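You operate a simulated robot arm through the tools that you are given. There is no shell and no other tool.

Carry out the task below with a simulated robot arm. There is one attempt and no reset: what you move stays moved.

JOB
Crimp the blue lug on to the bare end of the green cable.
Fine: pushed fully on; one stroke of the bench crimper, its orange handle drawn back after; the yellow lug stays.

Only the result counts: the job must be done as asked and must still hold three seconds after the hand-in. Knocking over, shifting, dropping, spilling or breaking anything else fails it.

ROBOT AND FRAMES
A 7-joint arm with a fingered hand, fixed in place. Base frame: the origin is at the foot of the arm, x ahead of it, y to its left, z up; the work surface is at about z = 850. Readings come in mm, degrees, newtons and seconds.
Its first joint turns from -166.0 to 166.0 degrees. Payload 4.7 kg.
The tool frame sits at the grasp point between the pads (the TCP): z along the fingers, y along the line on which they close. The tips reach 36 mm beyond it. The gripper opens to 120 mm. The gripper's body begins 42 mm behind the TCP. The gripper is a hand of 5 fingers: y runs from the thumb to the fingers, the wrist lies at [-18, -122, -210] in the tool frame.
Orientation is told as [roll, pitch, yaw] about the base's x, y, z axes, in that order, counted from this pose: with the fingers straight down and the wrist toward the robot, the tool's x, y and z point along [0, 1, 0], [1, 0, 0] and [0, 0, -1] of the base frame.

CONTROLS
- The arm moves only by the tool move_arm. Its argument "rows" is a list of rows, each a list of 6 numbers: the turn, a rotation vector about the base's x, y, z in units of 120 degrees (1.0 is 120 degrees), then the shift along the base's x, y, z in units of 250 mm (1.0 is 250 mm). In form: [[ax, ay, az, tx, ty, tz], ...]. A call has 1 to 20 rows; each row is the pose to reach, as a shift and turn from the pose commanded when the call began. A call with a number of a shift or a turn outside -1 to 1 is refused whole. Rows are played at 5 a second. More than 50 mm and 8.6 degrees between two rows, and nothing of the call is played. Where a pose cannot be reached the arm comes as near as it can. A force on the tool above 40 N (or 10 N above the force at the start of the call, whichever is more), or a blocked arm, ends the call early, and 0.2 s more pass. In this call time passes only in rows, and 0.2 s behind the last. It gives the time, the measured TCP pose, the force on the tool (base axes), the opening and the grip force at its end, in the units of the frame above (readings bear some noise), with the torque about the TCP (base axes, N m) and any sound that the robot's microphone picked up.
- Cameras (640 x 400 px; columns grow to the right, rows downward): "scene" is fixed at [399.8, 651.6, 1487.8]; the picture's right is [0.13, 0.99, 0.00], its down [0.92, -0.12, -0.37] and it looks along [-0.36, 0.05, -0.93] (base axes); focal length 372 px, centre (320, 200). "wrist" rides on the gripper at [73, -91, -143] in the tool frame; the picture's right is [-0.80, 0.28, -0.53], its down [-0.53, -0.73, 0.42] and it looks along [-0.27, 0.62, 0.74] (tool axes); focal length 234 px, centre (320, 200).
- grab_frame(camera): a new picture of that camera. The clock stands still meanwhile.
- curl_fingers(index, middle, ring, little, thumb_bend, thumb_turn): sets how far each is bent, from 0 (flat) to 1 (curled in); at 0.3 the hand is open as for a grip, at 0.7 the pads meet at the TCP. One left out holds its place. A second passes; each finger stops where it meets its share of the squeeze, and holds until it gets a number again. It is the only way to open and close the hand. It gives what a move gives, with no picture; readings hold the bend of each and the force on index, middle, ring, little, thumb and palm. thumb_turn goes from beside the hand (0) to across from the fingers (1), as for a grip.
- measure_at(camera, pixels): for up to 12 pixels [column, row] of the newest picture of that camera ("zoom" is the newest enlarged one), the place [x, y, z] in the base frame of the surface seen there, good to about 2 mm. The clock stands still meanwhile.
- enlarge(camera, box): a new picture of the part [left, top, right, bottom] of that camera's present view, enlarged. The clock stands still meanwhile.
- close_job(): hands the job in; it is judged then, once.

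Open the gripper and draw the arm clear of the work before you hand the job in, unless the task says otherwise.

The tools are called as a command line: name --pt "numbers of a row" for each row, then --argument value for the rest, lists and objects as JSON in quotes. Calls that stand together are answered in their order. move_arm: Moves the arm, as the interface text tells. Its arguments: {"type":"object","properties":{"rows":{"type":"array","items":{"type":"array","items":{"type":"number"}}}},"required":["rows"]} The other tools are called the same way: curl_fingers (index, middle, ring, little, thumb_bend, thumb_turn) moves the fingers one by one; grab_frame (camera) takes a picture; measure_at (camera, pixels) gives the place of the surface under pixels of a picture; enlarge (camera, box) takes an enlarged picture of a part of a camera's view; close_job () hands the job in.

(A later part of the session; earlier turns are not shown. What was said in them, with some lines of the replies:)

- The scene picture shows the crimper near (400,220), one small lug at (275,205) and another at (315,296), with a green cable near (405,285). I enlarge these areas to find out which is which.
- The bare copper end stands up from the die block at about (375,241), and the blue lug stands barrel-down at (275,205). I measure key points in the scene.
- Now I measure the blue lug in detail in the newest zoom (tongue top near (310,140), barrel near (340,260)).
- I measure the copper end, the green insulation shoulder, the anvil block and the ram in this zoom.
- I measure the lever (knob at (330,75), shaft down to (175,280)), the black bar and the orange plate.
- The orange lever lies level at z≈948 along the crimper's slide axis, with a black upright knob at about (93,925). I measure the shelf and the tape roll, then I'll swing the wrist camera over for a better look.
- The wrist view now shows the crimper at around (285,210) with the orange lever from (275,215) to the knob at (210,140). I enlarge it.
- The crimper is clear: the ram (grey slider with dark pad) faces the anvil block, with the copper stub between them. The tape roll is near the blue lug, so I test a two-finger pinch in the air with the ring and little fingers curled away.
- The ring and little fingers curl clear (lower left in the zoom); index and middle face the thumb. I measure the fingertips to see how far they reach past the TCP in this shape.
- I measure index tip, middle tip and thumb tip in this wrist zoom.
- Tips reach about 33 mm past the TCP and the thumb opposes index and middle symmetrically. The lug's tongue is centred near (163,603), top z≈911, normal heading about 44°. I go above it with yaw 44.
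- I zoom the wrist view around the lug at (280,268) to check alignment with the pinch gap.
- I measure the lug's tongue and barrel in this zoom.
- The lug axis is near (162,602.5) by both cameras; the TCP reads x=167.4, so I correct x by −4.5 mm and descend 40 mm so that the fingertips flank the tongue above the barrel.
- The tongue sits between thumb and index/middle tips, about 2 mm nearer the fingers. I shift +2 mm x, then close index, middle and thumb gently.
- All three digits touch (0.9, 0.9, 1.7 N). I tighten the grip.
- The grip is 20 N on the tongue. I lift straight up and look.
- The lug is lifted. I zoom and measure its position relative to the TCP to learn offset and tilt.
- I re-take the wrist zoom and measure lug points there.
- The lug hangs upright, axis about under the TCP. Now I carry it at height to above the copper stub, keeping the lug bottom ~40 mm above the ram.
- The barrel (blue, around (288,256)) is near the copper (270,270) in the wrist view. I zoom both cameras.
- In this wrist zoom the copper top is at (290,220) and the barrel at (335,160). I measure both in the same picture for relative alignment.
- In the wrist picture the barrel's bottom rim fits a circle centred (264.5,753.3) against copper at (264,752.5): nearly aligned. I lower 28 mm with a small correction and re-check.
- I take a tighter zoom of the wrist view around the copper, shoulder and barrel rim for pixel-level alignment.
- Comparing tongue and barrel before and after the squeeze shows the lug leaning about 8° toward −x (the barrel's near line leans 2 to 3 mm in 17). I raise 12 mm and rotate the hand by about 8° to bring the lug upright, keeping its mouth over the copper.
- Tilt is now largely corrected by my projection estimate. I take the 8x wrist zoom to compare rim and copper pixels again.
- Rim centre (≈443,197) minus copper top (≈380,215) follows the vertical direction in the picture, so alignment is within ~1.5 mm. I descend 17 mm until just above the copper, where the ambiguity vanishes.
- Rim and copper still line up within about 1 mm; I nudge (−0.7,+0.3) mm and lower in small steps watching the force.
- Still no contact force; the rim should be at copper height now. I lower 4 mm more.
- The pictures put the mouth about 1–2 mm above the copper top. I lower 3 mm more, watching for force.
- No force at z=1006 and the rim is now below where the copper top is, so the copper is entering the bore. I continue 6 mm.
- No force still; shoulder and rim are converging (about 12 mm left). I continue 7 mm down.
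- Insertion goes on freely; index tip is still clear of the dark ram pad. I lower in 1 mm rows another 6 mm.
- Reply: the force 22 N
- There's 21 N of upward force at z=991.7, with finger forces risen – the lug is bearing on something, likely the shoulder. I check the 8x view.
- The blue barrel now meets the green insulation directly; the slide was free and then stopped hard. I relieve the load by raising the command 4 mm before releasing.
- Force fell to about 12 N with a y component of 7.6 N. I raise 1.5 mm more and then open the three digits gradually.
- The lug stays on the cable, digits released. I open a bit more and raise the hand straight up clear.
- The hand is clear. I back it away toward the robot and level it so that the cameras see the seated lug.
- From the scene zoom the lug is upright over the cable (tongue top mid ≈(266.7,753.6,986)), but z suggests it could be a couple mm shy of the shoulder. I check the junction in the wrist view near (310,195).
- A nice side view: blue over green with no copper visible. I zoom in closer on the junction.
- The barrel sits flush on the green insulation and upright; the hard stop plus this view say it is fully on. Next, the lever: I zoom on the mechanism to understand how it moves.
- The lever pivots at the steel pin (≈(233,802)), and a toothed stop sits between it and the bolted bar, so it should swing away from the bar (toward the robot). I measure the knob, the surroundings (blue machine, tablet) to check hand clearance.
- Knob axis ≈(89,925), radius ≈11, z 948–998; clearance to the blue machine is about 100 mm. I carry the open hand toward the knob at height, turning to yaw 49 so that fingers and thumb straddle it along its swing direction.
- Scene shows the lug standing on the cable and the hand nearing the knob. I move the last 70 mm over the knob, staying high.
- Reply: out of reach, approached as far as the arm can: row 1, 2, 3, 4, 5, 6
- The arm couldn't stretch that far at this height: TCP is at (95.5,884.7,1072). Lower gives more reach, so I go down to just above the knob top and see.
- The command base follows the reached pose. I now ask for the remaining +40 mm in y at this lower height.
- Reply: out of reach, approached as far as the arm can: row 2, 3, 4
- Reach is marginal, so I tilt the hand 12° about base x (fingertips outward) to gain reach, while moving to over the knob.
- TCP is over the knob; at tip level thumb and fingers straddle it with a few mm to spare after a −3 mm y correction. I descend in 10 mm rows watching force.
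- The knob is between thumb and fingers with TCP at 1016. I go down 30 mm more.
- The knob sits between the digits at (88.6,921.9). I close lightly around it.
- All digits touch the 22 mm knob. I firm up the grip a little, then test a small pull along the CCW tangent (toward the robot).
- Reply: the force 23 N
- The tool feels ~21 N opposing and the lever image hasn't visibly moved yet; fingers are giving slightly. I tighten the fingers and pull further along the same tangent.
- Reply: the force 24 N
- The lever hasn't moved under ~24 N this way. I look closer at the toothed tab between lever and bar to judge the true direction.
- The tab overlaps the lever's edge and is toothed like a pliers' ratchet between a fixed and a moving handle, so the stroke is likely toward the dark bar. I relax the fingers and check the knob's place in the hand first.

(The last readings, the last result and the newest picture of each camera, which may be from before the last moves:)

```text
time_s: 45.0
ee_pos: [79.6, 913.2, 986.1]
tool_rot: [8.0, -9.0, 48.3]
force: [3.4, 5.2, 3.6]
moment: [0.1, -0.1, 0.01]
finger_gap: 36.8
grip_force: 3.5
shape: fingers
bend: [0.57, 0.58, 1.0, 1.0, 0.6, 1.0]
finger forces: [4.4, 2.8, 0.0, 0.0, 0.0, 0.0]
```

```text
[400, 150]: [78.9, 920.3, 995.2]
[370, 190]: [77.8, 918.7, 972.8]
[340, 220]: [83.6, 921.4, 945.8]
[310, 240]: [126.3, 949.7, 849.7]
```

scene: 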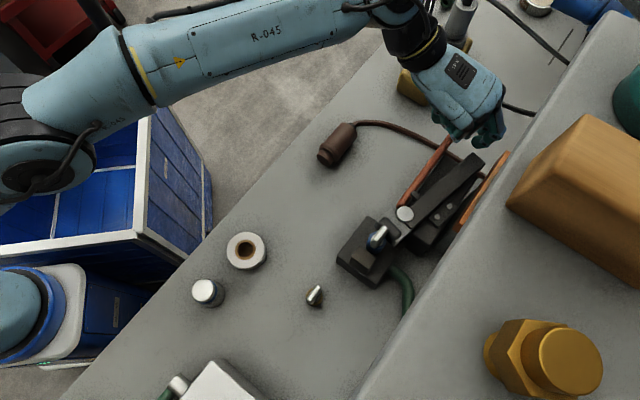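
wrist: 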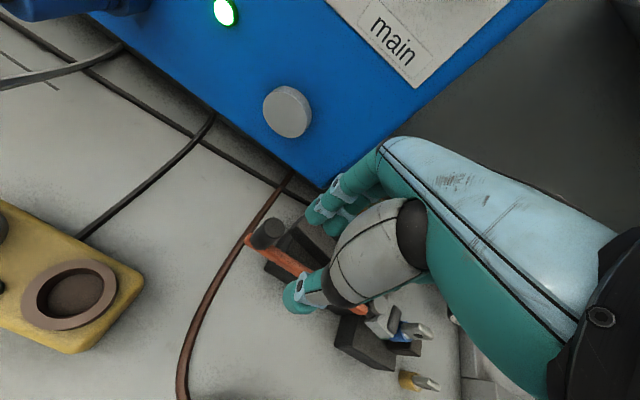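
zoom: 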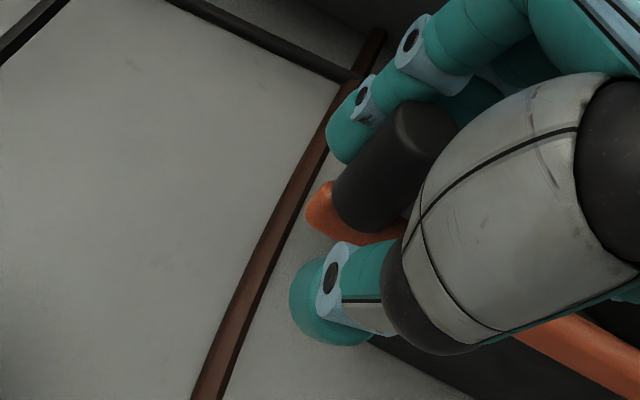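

The knob touches the fingers; I move the hand +12 mm along the push direction to recentre, then push on with the thumb in small steps.

move_arm --pt "0 0 0 0.01 0.011 0" --pt "0 0 0 0.02 0.022 0" --pt "0 0 0 0.032 0.036 0"

curl_fingers --index 0.64 --middle 0.64 --thumb_bend 0.68

move_arm --pt "0 0 0 0.005 0.006 0" --pt "0 0 0 0.01 0.012 0" --pt "0 0 0 0.016 0.018 0" --pt "0 0 0 0.021 0.024 0"

enlarge --camera "scene" --box '[340, 90, 520, 270]'

```text
time_s: 45.8
ee_pos: [87.3, 920.7, 986.9]
tool_rot: [8.0, -9.1, 48.2]
force: [0.2, -0.5, 0.0]
moment: [0.0, 0.01, -0.02]
finger_gap: 32.7
grip_force: 0.1
shape: fingers
bend: [0.6, 0.6, 1.0, 1.0, 0.6, 1.0]
finger forces: [0.1, 0.1, 0.1, 0.0, 0.0, 0.0]
```

```text
time_s: 46.8
ee_pos: [87.2, 921.4, 987.0]
tool_rot: [7.9, -8.9, 48.3]
force: [-2.6, -2.6, -0.9]
moment: [-0.05, 0.07, 0.03]
finger_gap: 22.0
grip_force: 1.8
shape: fingers
bend: [0.64, 0.64, 1.0, 1.0, 0.64, 1.0]
finger forces: [0.1, 0.1, 0.0, 0.0, 3.9, 0.0]
```

```text
time_s: 47.8
ee_pos: [93.8, 926.0, 986.9]
tool_rot: [8.1, -9.0, 48.1]
force: [-5.1, -4.4, 2.3]
moment: [-0.14, 0.17, -0.01]
finger_gap: 24.4
grip_force: 3.4
shape: fingers
bend: [0.64, 0.64, 1.0, 1.0, 0.64, 1.0]
finger forces: [0.0, 0.1, 0.0, 0.1, 6.8, 0.0]
```

```text
2.22 times, centred on (430, 180) of scene
```

zoom: 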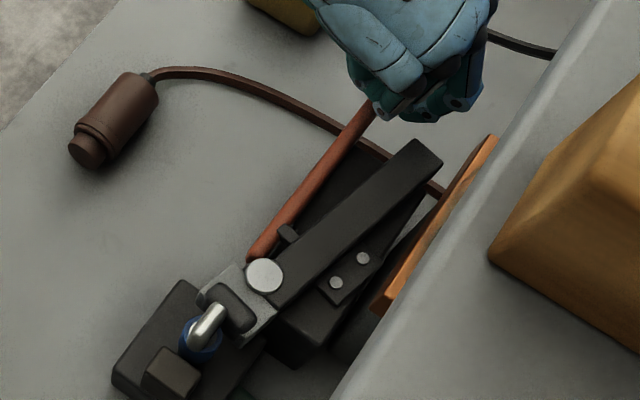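

The lever now swings: pushing toward the bar takes only ~7 N and the light edge beside it has disappeared. The blue machine's face is at x+y≈1158, so my finger knuckles could reach it near the end of the stroke; I measure the surroundings before going on.

grab_frame --camera "scene"

measure_at --camera "scene" --pixels '[[462, 6], [456, 30], [427, 70], [410, 95], [420, 50], [440, 85], [575, 20], [600, 10], [500, 108], [478, 115], [490, 60], [470, 100]]'

grab_frame --camera "wrist"

measure_at --camera "wrist" --pixels '[[330, 180], [345, 165], [320, 160], [300, 145], [280, 130], [370, 140], [400, 120], [440, 110], [330, 130], [260, 90], [350, 175], [380, 130]]'

```text
taken
```

scene: 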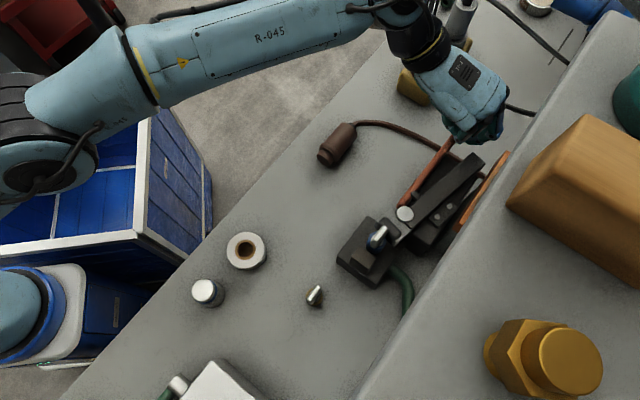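

```text
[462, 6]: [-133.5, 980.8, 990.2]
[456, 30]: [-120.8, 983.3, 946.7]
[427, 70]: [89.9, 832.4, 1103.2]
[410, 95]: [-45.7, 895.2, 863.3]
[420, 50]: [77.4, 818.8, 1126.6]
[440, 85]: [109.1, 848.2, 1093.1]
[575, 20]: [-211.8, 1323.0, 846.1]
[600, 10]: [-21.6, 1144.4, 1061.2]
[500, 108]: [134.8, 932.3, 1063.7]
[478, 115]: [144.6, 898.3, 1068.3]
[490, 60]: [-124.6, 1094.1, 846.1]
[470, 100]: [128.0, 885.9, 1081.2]
```

```text
taken
```

wrist: 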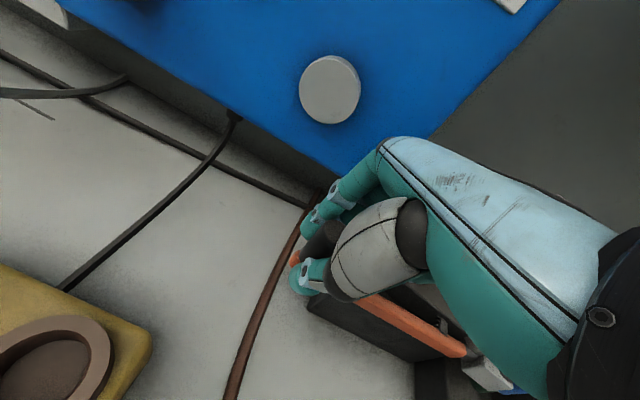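

```text
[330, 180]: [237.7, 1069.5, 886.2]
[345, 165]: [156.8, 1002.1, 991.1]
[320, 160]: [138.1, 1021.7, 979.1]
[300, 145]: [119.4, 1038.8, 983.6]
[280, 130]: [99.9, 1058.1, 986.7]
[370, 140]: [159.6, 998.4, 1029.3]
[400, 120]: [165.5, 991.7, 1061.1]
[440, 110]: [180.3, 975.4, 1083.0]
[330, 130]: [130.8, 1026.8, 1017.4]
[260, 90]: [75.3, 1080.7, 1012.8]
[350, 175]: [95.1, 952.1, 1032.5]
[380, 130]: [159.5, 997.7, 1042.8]
```

The blue machine's lower edge is at z≈978 and x+y≈1158. I measure the outermost knuckles of my hand now in a scene zoom.

enlarge --camera "scene" --box '[440, 70, 520, 150]'

measure_at --camera "zoom" --pixels '[[500, 270], [510, 230], [480, 320], [515, 200], [450, 330], [400, 300], [500, 180], [420, 350], [350, 340], [490, 350], [380, 250], [460, 290]]'

```text
5.00 times, centred on (480, 110) of scene
```

zoom: 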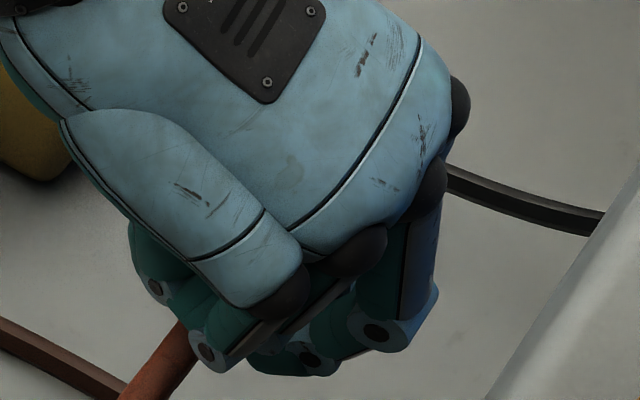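

```text
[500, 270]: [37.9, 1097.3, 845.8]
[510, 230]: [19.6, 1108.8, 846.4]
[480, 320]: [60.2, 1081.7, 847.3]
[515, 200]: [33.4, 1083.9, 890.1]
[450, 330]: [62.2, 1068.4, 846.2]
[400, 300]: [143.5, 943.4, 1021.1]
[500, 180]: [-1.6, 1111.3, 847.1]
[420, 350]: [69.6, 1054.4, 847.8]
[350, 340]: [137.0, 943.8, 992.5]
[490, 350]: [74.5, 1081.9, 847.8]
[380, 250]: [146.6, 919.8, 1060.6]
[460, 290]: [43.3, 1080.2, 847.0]
```

Outermost knuckle is at x+y≈1090 versus 1158 for the machine – about 45 mm margin, more than the remaining ~34 mm of travel. I continue pushing the knob along its arc in small steps.

move_arm --pt "0 0 0 0.007 0.0072 0" --pt "0 0 0 0.0134 0.0144 0" --pt "0 0 0 0.02 0.0215 0" --pt "0 0 0 0.0268 0.0284 0"

enlarge --camera "scene" --box '[340, 90, 520, 270]'

enlarge --camera "wrist" --box '[240, 150, 380, 320]'

```text
time_s: 48.8
ee_pos: [99.9, 933.6, 988.0]
tool_rot: [7.9, -9.0, 48.2]
force: [-5.2, -4.8, 1.1]
moment: [-0.14, 0.2, 0.01]
finger_gap: 24.6
grip_force: 3.9
shape: fingers
bend: [0.64, 0.64, 1.0, 1.0, 0.64, 1.0]
finger forces: [0.1, 0.0, 0.0, 0.0, 6.4, 0.1]
```

```text
2.22 times, centred on (430, 180) of scene
```

zoom: 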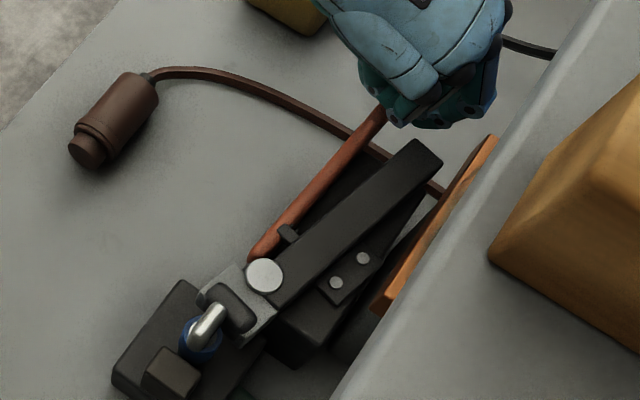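

```text
2.35 times, centred on (310, 235) of wrist
```

zoom: 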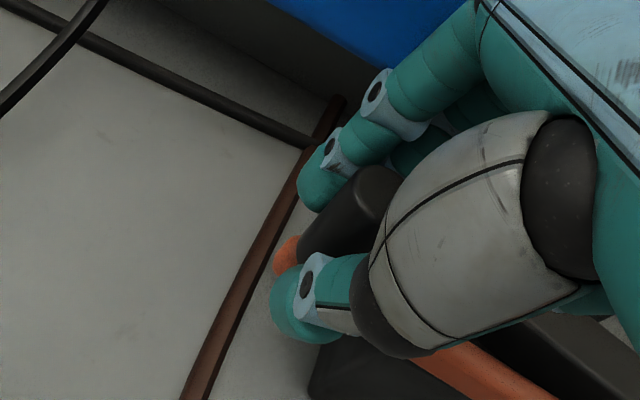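

The lever keeps swinging smoothly at ~7 N. I go another 6° along the arc.

move_arm --pt "0 0 0 0.0095 0.009 0" --pt "0 0 0 0.019 0.018 0" --pt "0 0 0 0.0284 0.0272 0" --pt "0 0 0 0.038 0.0358 0" --pt "0 0 0 0.048 0.0444 0" --pt "0 0 0 0.058 0.0528 0"

enlarge --camera "scene" --box '[340, 90, 520, 270]'

enlarge --camera "wrist" --box '[240, 150, 380, 320]'

```text
time_s: 50.2
ee_pos: [113.1, 946.5, 986.0]
tool_rot: [8.1, -9.0, 48.3]
force: [-6.5, -3.6, 0.3]
moment: [-0.13, 0.2, -0.02]
finger_gap: 24.5
grip_force: 3.3
shape: fingers
bend: [0.64, 0.64, 1.0, 1.0, 0.63, 1.0]
finger forces: [0.1, 0.0, 0.1, 0.0, 6.7, 0.0]
```

```text
2.22 times, centred on (430, 180) of scene
```

zoom: 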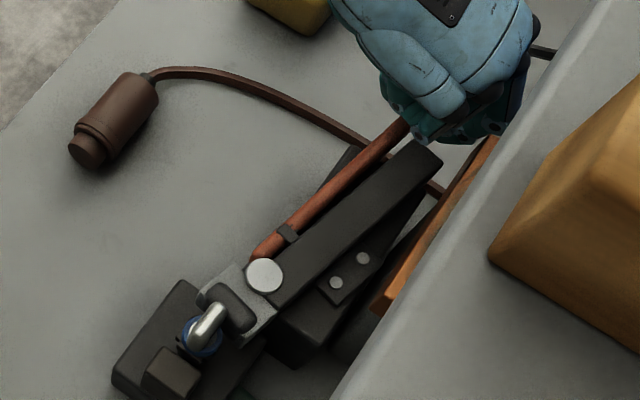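

```text
2.35 times, centred on (310, 235) of wrist
```

zoom: 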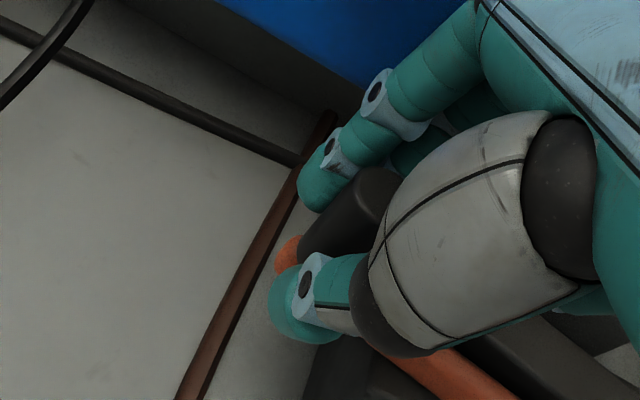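

The lever is closing on the bar, passing beneath the toothed tab. I go on 4° in 1° rows, watching force and sound.

move_arm --pt "0 0 0 0.0102 0.0082 0" --pt "0 0 0 0.0204 0.0164 0" --pt "0 0 0 0.031 0.0244 0" --pt "0 0 0 0.0416 0.032 0"

enlarge --camera "scene" --box '[340, 90, 520, 270]'

enlarge --camera "wrist" --box '[240, 150, 380, 320]'

```text
time_s: 51.2
ee_pos: [121.8, 953.4, 987.5]
tool_rot: [8.1, -9.1, 48.3]
force: [-10.2, -8.4, 6.7]
moment: [-0.36, 0.42, 0.0]
finger_gap: 29.8
grip_force: 6.6
shape: fingers
bend: [0.64, 0.64, 1.0, 1.0, 0.61, 1.0]
finger forces: [0.0, 0.1, 0.0, 0.0, 13.1, 0.0]
```

```text
2.22 times, centred on (430, 180) of scene
```

zoom: 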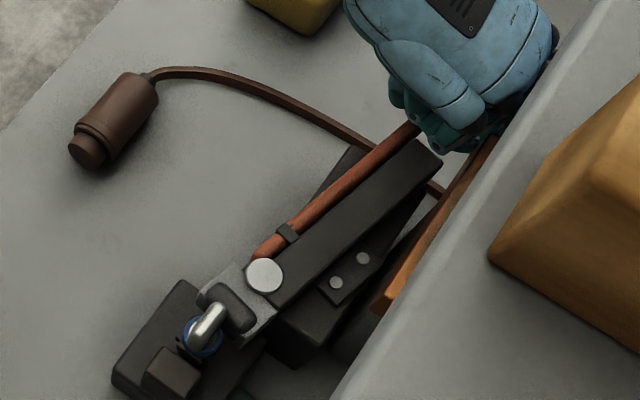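

```text
2.35 times, centred on (310, 235) of wrist
```

zoom: 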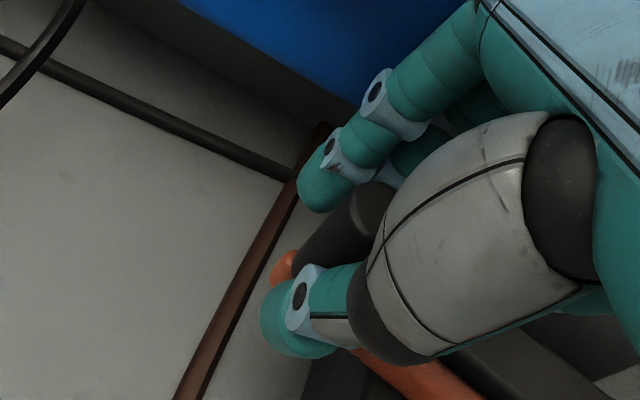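

Force rises to ~13 N and the lever is nearly on the bar. I zoom on the ram and the lever-bar gap.

enlarge --camera "scene" --box '[350, 190, 420, 260]'

enlarge --camera "scene" --box '[395, 130, 475, 210]'

```text
5.71 times, centred on (385, 225) of scene
```

zoom: 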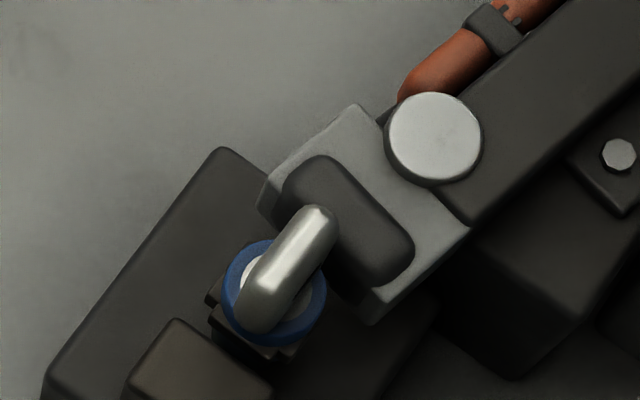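

```text
5.00 times, centred on (435, 170) of scene
```

zoom: 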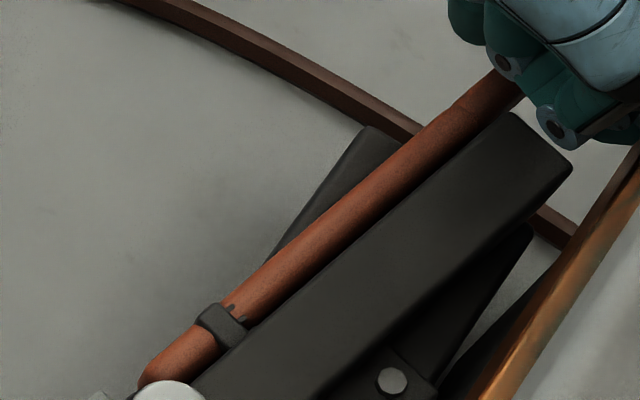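

The die plates have closed around the barrel's base and the lever is next to the bar. I push on to make sure the stroke bottoms, with force rising toward the stop.

move_arm --pt "0 0 0 0.0065 0.005 0" --pt "0 0 0 0.013 0.01 0" --pt "0 0 0 0.02 0.015 0"

enlarge --camera "scene" --box '[350, 190, 420, 260]'

enlarge --camera "scene" --box '[395, 130, 475, 210]'

```text
time_s: 52.0
ee_pos: [125.2, 957.7, 988.6]
tool_rot: [8.1, -9.1, 48.4]
force: [-28.7, -25.6, 11.8]
moment: [0.02, -0.07, -0.48]
finger_gap: 33.5
grip_force: 18.5
shape: fingers
bend: [0.64, 0.68, 1.0, 1.0, 0.6, 1.0]
finger forces: [0.0, 12.7, 8.9, 0.0, 15.5, 0.0]
```

```text
5.71 times, centred on (385, 225) of scene
```

zoom: 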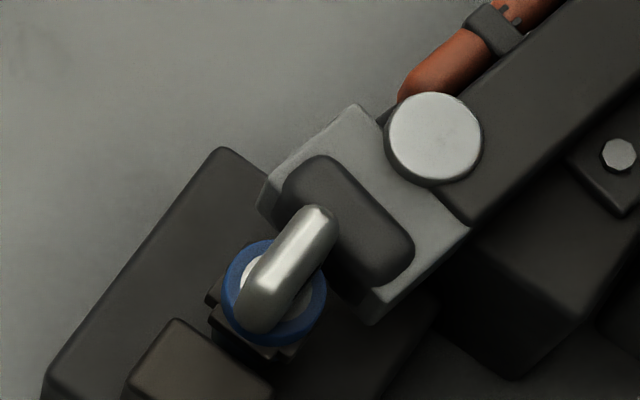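

```text
5.00 times, centred on (435, 170) of scene
```

zoom: 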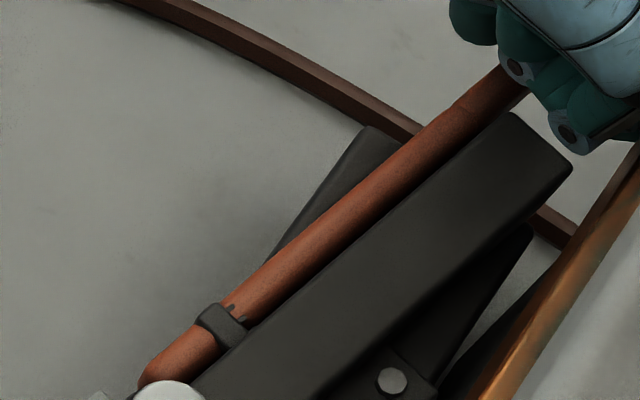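

Middle and ring fingers now press on something (12.7 and 8.9 N) while the lever did not move further – it has bottomed. I back off at once.

move_arm --pt "0 0 0 -0.013 -0.01 0" --pt "0 0 0 -0.026 -0.021 0" --pt "0 0 0 -0.032 -0.026 0"

grab_frame --camera "scene"

enlarge --camera "scene" --box '[400, 90, 530, 240]'

```text
time_s: 52.8
ee_pos: [122.0, 952.3, 986.7]
tool_rot: [7.9, -9.0, 48.2]
force: [-7.2, -6.4, 6.0]
moment: [-0.23, 0.33, -0.01]
finger_gap: 27.5
grip_force: 5.4
shape: fingers
bend: [0.64, 0.64, 1.0, 1.0, 0.63, 1.0]
finger forces: [0.0, 0.1, 0.1, 0.0, 9.7, 0.1]
```

```text
taken
```

scene: 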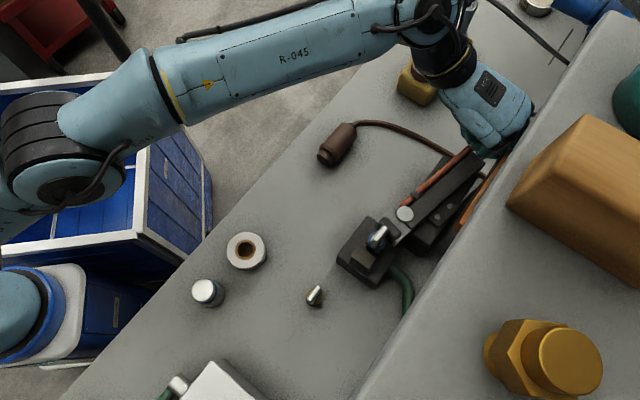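

```text
2.67 times, centred on (465, 165) of scene
```

zoom: 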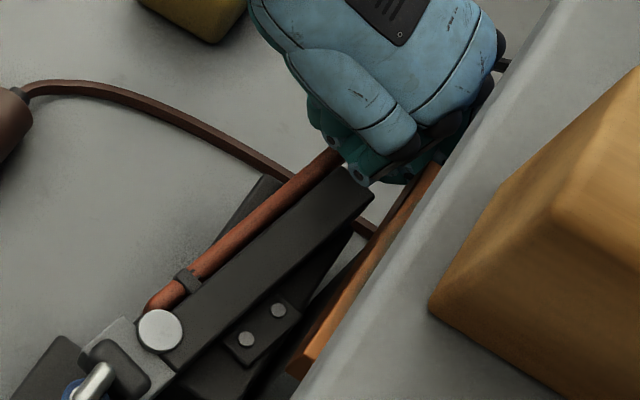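

The tablet's visible corner hasn't moved and finger contacts are gone. To be sure the stroke bottoms out, I squeeze the thumb against the knob without moving the hand.

curl_fingers --thumb_bend 0.74

enlarge --camera "scene" --box '[395, 130, 475, 210]'

enlarge --camera "wrist" --box '[240, 150, 380, 320]'

```text
time_s: 53.8
ee_pos: [120.8, 953.4, 985.8]
tool_rot: [7.9, -9.1, 48.2]
force: [-12.9, -10.3, -1.7]
moment: [-0.36, 0.35, 0.08]
finger_gap: 25.7
grip_force: 7.5
shape: fingers
bend: [0.64, 0.64, 1.0, 1.0, 0.64, 1.0]
finger forces: [0.0, 0.0, 0.0, 0.0, 15.5, 0.1]
```

```text
5.00 times, centred on (435, 170) of scene
```

zoom: 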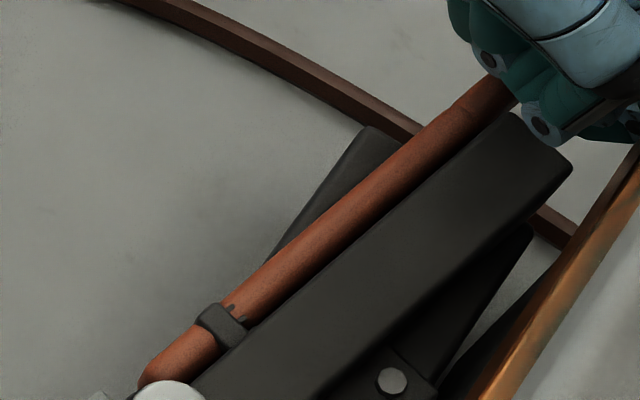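

```text
2.35 times, centred on (310, 235) of wrist
```

zoom: 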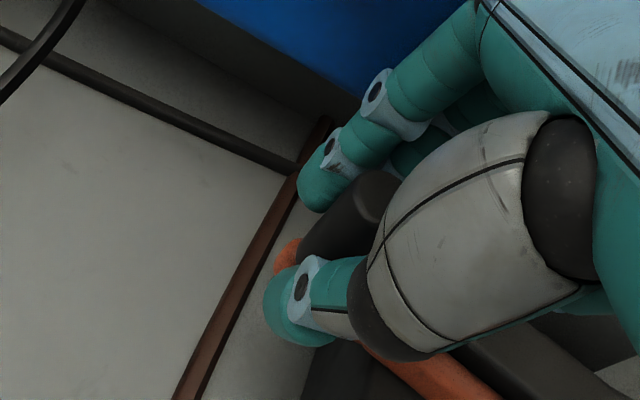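

No further motion at 15.5 N. I check closely whether the lever truly touches the bar along its outer end.

enlarge --camera "scene" --box '[440, 135, 480, 175]'

measure_at --camera "zoom" --pixels '[[200, 180], [260, 200], [280, 215], [300, 225], [240, 230], [260, 240], [320, 240], [350, 150], [300, 170], [320, 130], [380, 120], [220, 260]]'

```text
10.00 times, centred on (460, 155) of scene
```

zoom: 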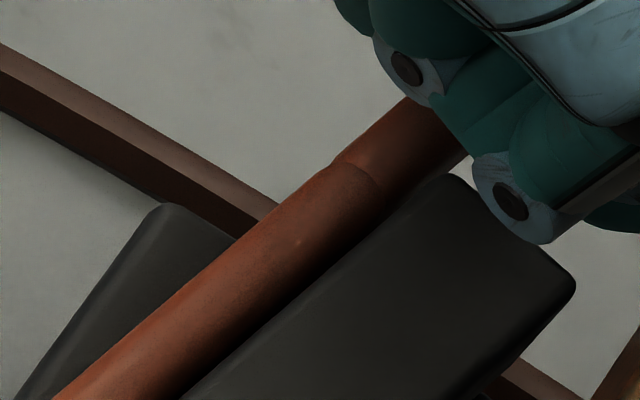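

```text
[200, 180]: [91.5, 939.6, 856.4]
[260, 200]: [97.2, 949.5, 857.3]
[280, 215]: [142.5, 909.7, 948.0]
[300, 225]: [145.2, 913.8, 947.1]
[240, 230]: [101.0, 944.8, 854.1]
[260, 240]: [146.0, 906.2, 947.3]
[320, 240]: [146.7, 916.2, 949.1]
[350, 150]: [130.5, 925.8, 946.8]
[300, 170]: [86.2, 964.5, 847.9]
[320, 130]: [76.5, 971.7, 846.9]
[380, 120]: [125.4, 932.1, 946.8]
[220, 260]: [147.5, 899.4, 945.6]
```

The lever lies parallel against the bar (turned ~14°, heading 121° vs bar 124°), and the dies are closed on the barrel, so the stroke is complete. Now I ease the thumb, close index and middle on the far side of the knob, and draw the handle back along the arc.

curl_fingers --index 0.7 --middle 0.7 --thumb_bend 0.63

move_arm --pt "0 0 0 -0.0103 -0.008 0" --pt "0 0 0 -0.0206 -0.016 0" --pt "0 0 0 -0.0308 -0.024 0" --pt "0 0 0 -0.0408 -0.0327 0"

enlarge --camera "scene" --box '[340, 90, 520, 270]'

```text
time_s: 54.8
ee_pos: [121.8, 952.7, 987.1]
tool_rot: [8.0, -9.0, 48.2]
force: [-2.1, 0.3, 1.8]
moment: [-0.01, 0.08, -0.05]
finger_gap: 21.1
grip_force: 3.3
shape: fingers
bend: [0.69, 0.7, 1.0, 1.0, 0.6, 1.0]
finger forces: [1.3, 1.1, 0.0, 0.0, 4.2, 0.0]
```

```text
time_s: 55.8
ee_pos: [110.6, 943.1, 985.8]
tool_rot: [8.1, -9.0, 48.2]
force: [5.8, 3.2, 3.9]
moment: [0.14, -0.21, 0.01]
finger_gap: 20.7
grip_force: 4.4
shape: fingers
bend: [0.67, 0.67, 1.0, 1.0, 0.62, 1.0]
finger forces: [2.8, 5.3, 0.1, 0.0, 0.9, 0.1]
```

```text
2.22 times, centred on (430, 180) of scene
```

zoom: 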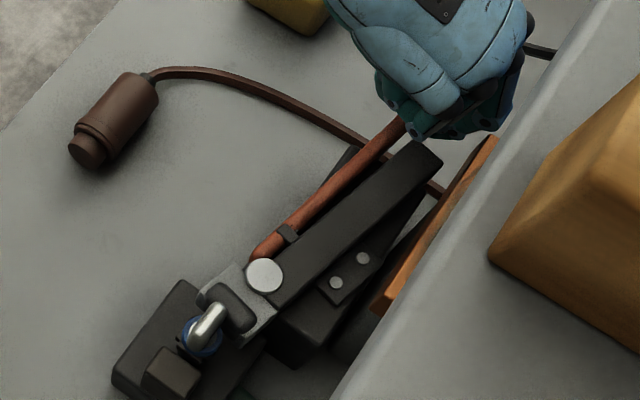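

The handle follows back with ~7 N. I continue along the arc toward its rest position.

move_arm --pt "0 0 0 -0.0095 -0.009 0" --pt "0 0 0 -0.019 -0.0178 0" --pt "0 0 0 -0.0285 -0.0267 0" --pt "0 0 0 -0.038 -0.0356 0" --pt "0 0 0 -0.047 -0.045 0" --pt "0 0 0 -0.056 -0.0545 0" --pt "0 0 0 -0.0655 -0.064 0" --pt "0 0 0 -0.0736 -0.0736 0"

enlarge --camera "scene" --box '[340, 90, 520, 270]'

```text
time_s: 57.6
ee_pos: [92.1, 925.0, 986.4]
tool_rot: [7.8, -9.1, 48.2]
force: [-0.4, 10.1, 2.7]
moment: [0.32, -0.02, 0.08]
finger_gap: 21.0
grip_force: 5.4
shape: fingers
bend: [0.66, 0.67, 1.0, 1.0, 0.62, 1.0]
finger forces: [7.2, 3.9, 0.1, 0.0, 0.6, 0.0]
```

```text
2.22 times, centred on (430, 180) of scene
```

zoom: 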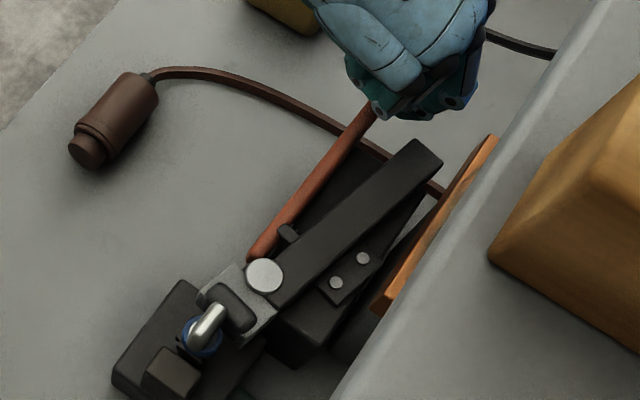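

Nearly back; the light edge isn't visible yet, so I draw the last ~10 mm until the rest stop is felt.

move_arm --pt "0 0 0 -0.0066 -0.0075 0" --pt "0 0 0 -0.0132 -0.015 0" --pt "0 0 0 -0.02 -0.0225 0" --pt "0 0 0 -0.0264 -0.03 0"

enlarge --camera "scene" --box '[340, 90, 520, 270]'

enlarge --camera "scene" --box '[390, 170, 440, 220]'

```text
time_s: 58.6
ee_pos: [86.9, 918.2, 985.7]
tool_rot: [8.0, -9.1, 48.1]
force: [0.1, 14.5, 2.2]
moment: [0.44, -0.08, 0.14]
finger_gap: 23.0
grip_force: 6.6
shape: fingers
bend: [0.64, 0.66, 1.0, 1.0, 0.63, 1.0]
finger forces: [8.5, 5.0, 0.0, 0.0, 0.0, 0.0]
```

```text
2.22 times, centred on (430, 180) of scene
```

zoom: 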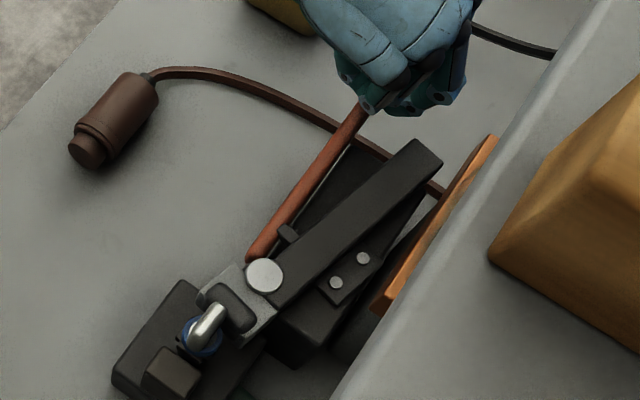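

```text
8.00 times, centred on (415, 195) of scene
```

zoom: 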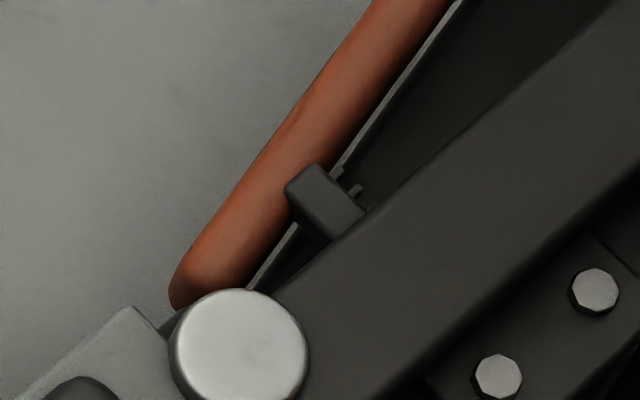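

The handle is back at its original rest (the light edge beside it is visible exactly as at first). I look at the crimped lug.

enlarge --camera "scene" --box '[350, 210, 410, 270]'

measure_at --camera "zoom" --pixels '[[320, 160], [285, 210], [255, 180], [250, 250], [340, 225], [230, 270], [300, 290], [345, 125]]'

```text
6.67 times, centred on (380, 240) of scene
```

zoom: 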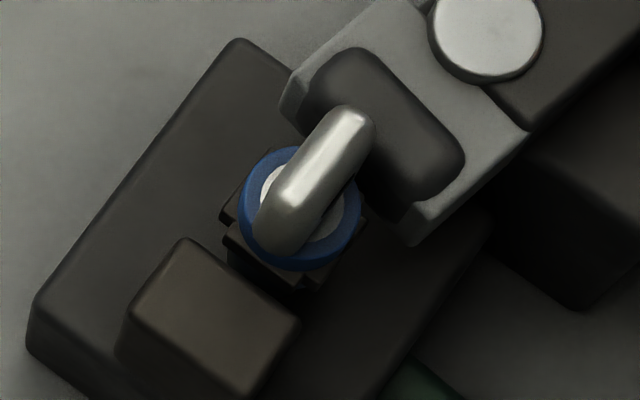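

```text
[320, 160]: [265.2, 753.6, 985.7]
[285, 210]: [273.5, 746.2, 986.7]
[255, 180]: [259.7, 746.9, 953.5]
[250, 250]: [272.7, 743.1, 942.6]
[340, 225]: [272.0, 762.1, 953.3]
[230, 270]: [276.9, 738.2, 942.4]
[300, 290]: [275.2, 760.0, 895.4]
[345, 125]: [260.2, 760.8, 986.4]
```

A squared, dark crimp shape now shows at the barrel's base even with the handle back, and the lug height is unchanged. I open the digits and lift the hand off the knob.

curl_fingers --index 0.52 --middle 0.52 --thumb_bend 0.52

enlarge --camera "wrist" --box '[240, 150, 380, 320]'

```text
time_s: 59.6
ee_pos: [85.9, 917.9, 986.7]
tool_rot: [8.0, -9.0, 48.2]
force: [0.3, -0.3, 0.1]
moment: [0.03, 0.02, 0.0]
finger_gap: 56.1
grip_force: 0.0
shape: fingers
bend: [0.52, 0.52, 1.0, 1.0, 0.52, 1.0]
finger forces: [0.0, 0.0, 0.0, 0.0, 0.0, 0.0]
```

```text
2.35 times, centred on (310, 235) of wrist
```

zoom: 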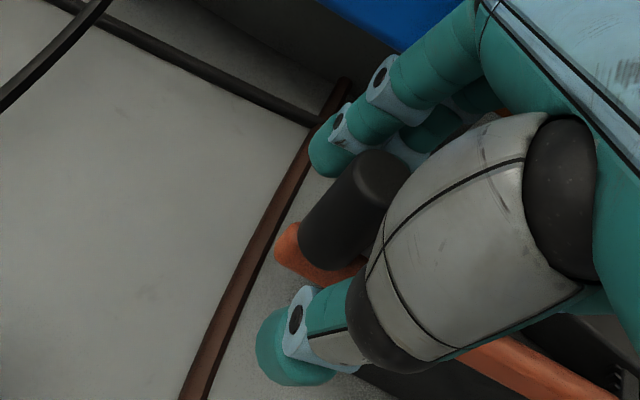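

The knob is free between the digits. I lift straight up 50 mm, then withdraw toward the robot.

move_arm --pt "0 0 0 0 0 0.04" --pt "0 0 0 0 0 0.1" --pt "0 0 0 0 0 0.16" --pt "0 0 0 0 0 0.22" --pt "0 0 0 0 -0.06 0.26" --pt "0 0 0 0 -0.16 0.3" --pt "0 0 0 0 -0.28 0.36" --pt "0 0 0 0 -0.42 0.42" --pt "0 0 0 0 -0.56 0.46" --pt "0 0 0 0 -0.7 0.46" --pt "0 0 0 0 -0.84 0.46" --pt "0 0 0 0 -0.96 0.46"

grab_frame --camera "scene"

grab_frame --camera "wrist"

```text
time_s: 62.2
ee_pos: [88.2, 677.7, 1102.1]
tool_rot: [7.9, -9.1, 48.2]
force: [0.5, 0.2, -0.1]
moment: [-0.02, -0.02, -0.01]
finger_gap: 56.2
grip_force: 0.1
shape: fingers
bend: [0.52, 0.52, 1.0, 1.0, 0.52, 1.0]
finger forces: [0.0, 0.0, 0.0, 0.1, 0.0, 0.0]
```

```text
taken
```

scene: 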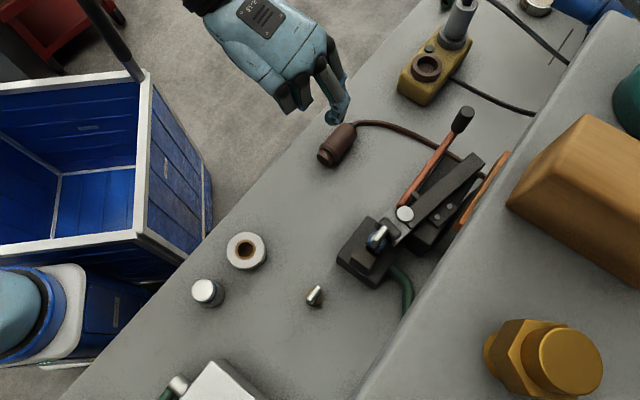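

```text
taken
```

wrist: 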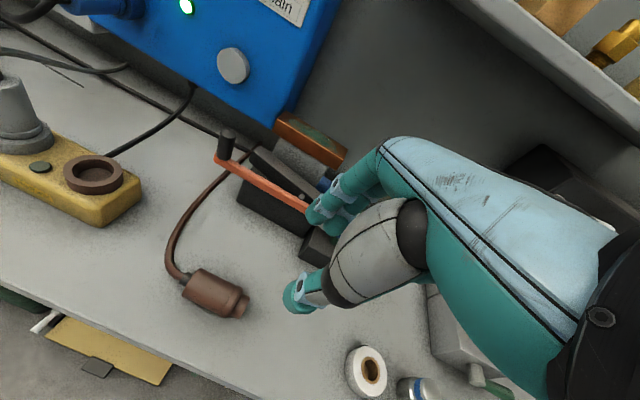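

All is in place in the scene: tablet, knob, yellow lug, tape. I move back to the earlier viewpoint to inspect the crimp from the side.

move_arm --pt "-0.03 0 0 0.06 -0.02 0" --pt "-0.06 0 0 0.12 -0.05 0" --pt "-0.1 0 -0.01 0.18 -0.08 0" --pt "-0.1 0 -0.035 0.24 -0.1 0"

grab_frame --camera "wrist"

enlarge --camera "wrist" --box '[270, 160, 340, 230]'

enlarge --camera "scene" --box '[360, 215, 400, 255]'

```text
time_s: 63.2
ee_pos: [146.8, 653.5, 1102.0]
tool_rot: [-0.4, -0.2, 44.6]
force: [-0.1, 0.0, 0.5]
moment: [-0.02, -0.01, 0.01]
finger_gap: 56.4
grip_force: 0.1
shape: fingers
bend: [0.52, 0.52, 1.0, 1.0, 0.52, 1.0]
finger forces: [0.1, 0.0, 0.1, 0.0, 0.0, 0.0]
```

```text
taken
```

wrist: 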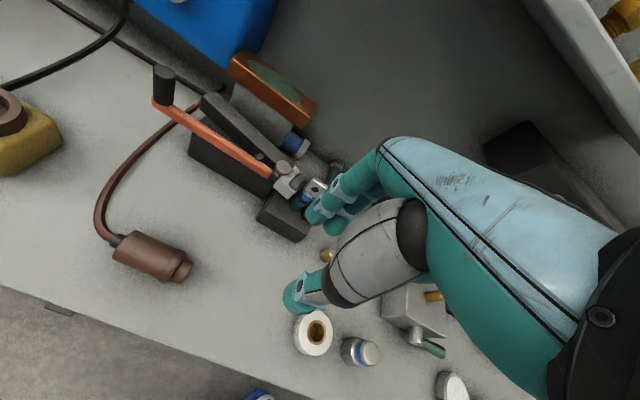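

```text
5.71 times, centred on (305, 195) of wrist
```

zoom: 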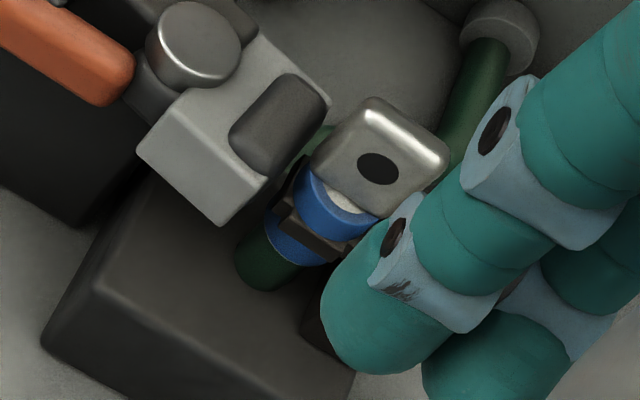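

```text
10.00 times, centred on (380, 235) of scene
```

zoom: 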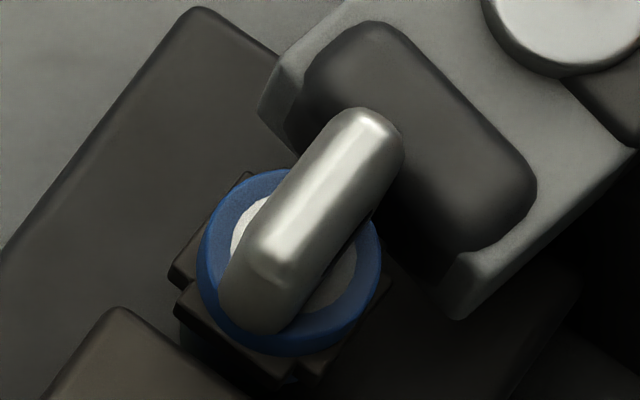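

A dark crimp band now encircles the barrel, the barrel sits flush on the green insulation, and the handle is at rest. I move the arm up and away and open the hand.

move_arm --pt "0 0 0 0 -0.06 0.06" --pt "0 0 0 0 -0.12 0.12" --pt "0 0 0 0 -0.18 0.18" --pt "0 0 0 0 -0.24 0.24"

curl_fingers --index 0.3 --middle 0.3 --ring 0.3 --little 0.3 --thumb_bend 0.3

grab_frame --camera "scene"

```text
time_s: 64.2
ee_pos: [144.9, 594.0, 1162.0]
tool_rot: [-0.3, -0.4, 44.5]
force: [-0.5, 0.4, -0.7]
moment: [-0.02, -0.01, 0.0]
finger_gap: 56.6
grip_force: 0.1
shape: fingers
bend: [0.52, 0.52, 1.0, 1.0, 0.52, 1.0]
finger forces: [0.1, 0.0, 0.0, 0.0, 0.0, 0.0]
```

```text
time_s: 65.2
ee_pos: [145.1, 595.3, 1163.0]
tool_rot: [-0.4, -0.3, 44.6]
force: [0.6, 0.0, 0.3]
moment: [-0.01, 0.01, 0.01]
finger_gap: 121.8
grip_force: 0.1
shape: fingers
bend: [0.3, 0.3, 0.3, 0.3, 0.3, 0.98]
finger forces: [0.0, 0.1, 0.0, 0.0, 0.1, 0.0]
```

```text
taken
```

scene: 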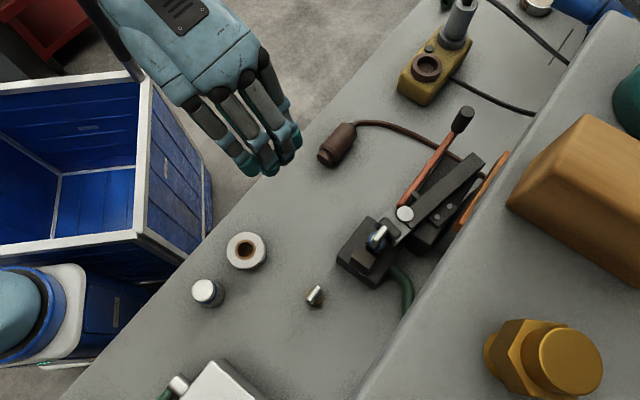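

The hand is open and clear. The blue lug is crimped on the green cable, the handle is back at rest, and the yellow lug at (315,296) and everything else look unmoved. I hand the job in.

close_job

```text
The job is handed in.
```

The blue lug is crimped onto the bare end of the green cable, and I handed the job in. The tool only confirmed the hand-in; I haven't seen a result.

- **Lug seated:** It slid freely down the copper and stopped hard, and the side view shows the barrel flush on the green insulation with no copper showing. Height readings put it within about 1–3 mm of the shoulder, and I did not press it again after letting go.
- **Crimp stroke:** I made one stroke, swinging the orange handle about 14° until it lay against the dark bar. It did not move further at about 15 N. A crimp band now shows around the barrel.
- **Handle:** It is drawn back to its original rest position.
- **First pull on the handle:** I started by pulling the other way, up to about 24 N, while finding its direction. The handle did not move.
- **Surroundings:** At the end of the stroke my middle and ring fingers pressed briefly on something, and I backed off at once. In the later pictures the nearby tablet, the yellow lug and everything else look unmoved.

The hand was open and clear of the work at hand-in.
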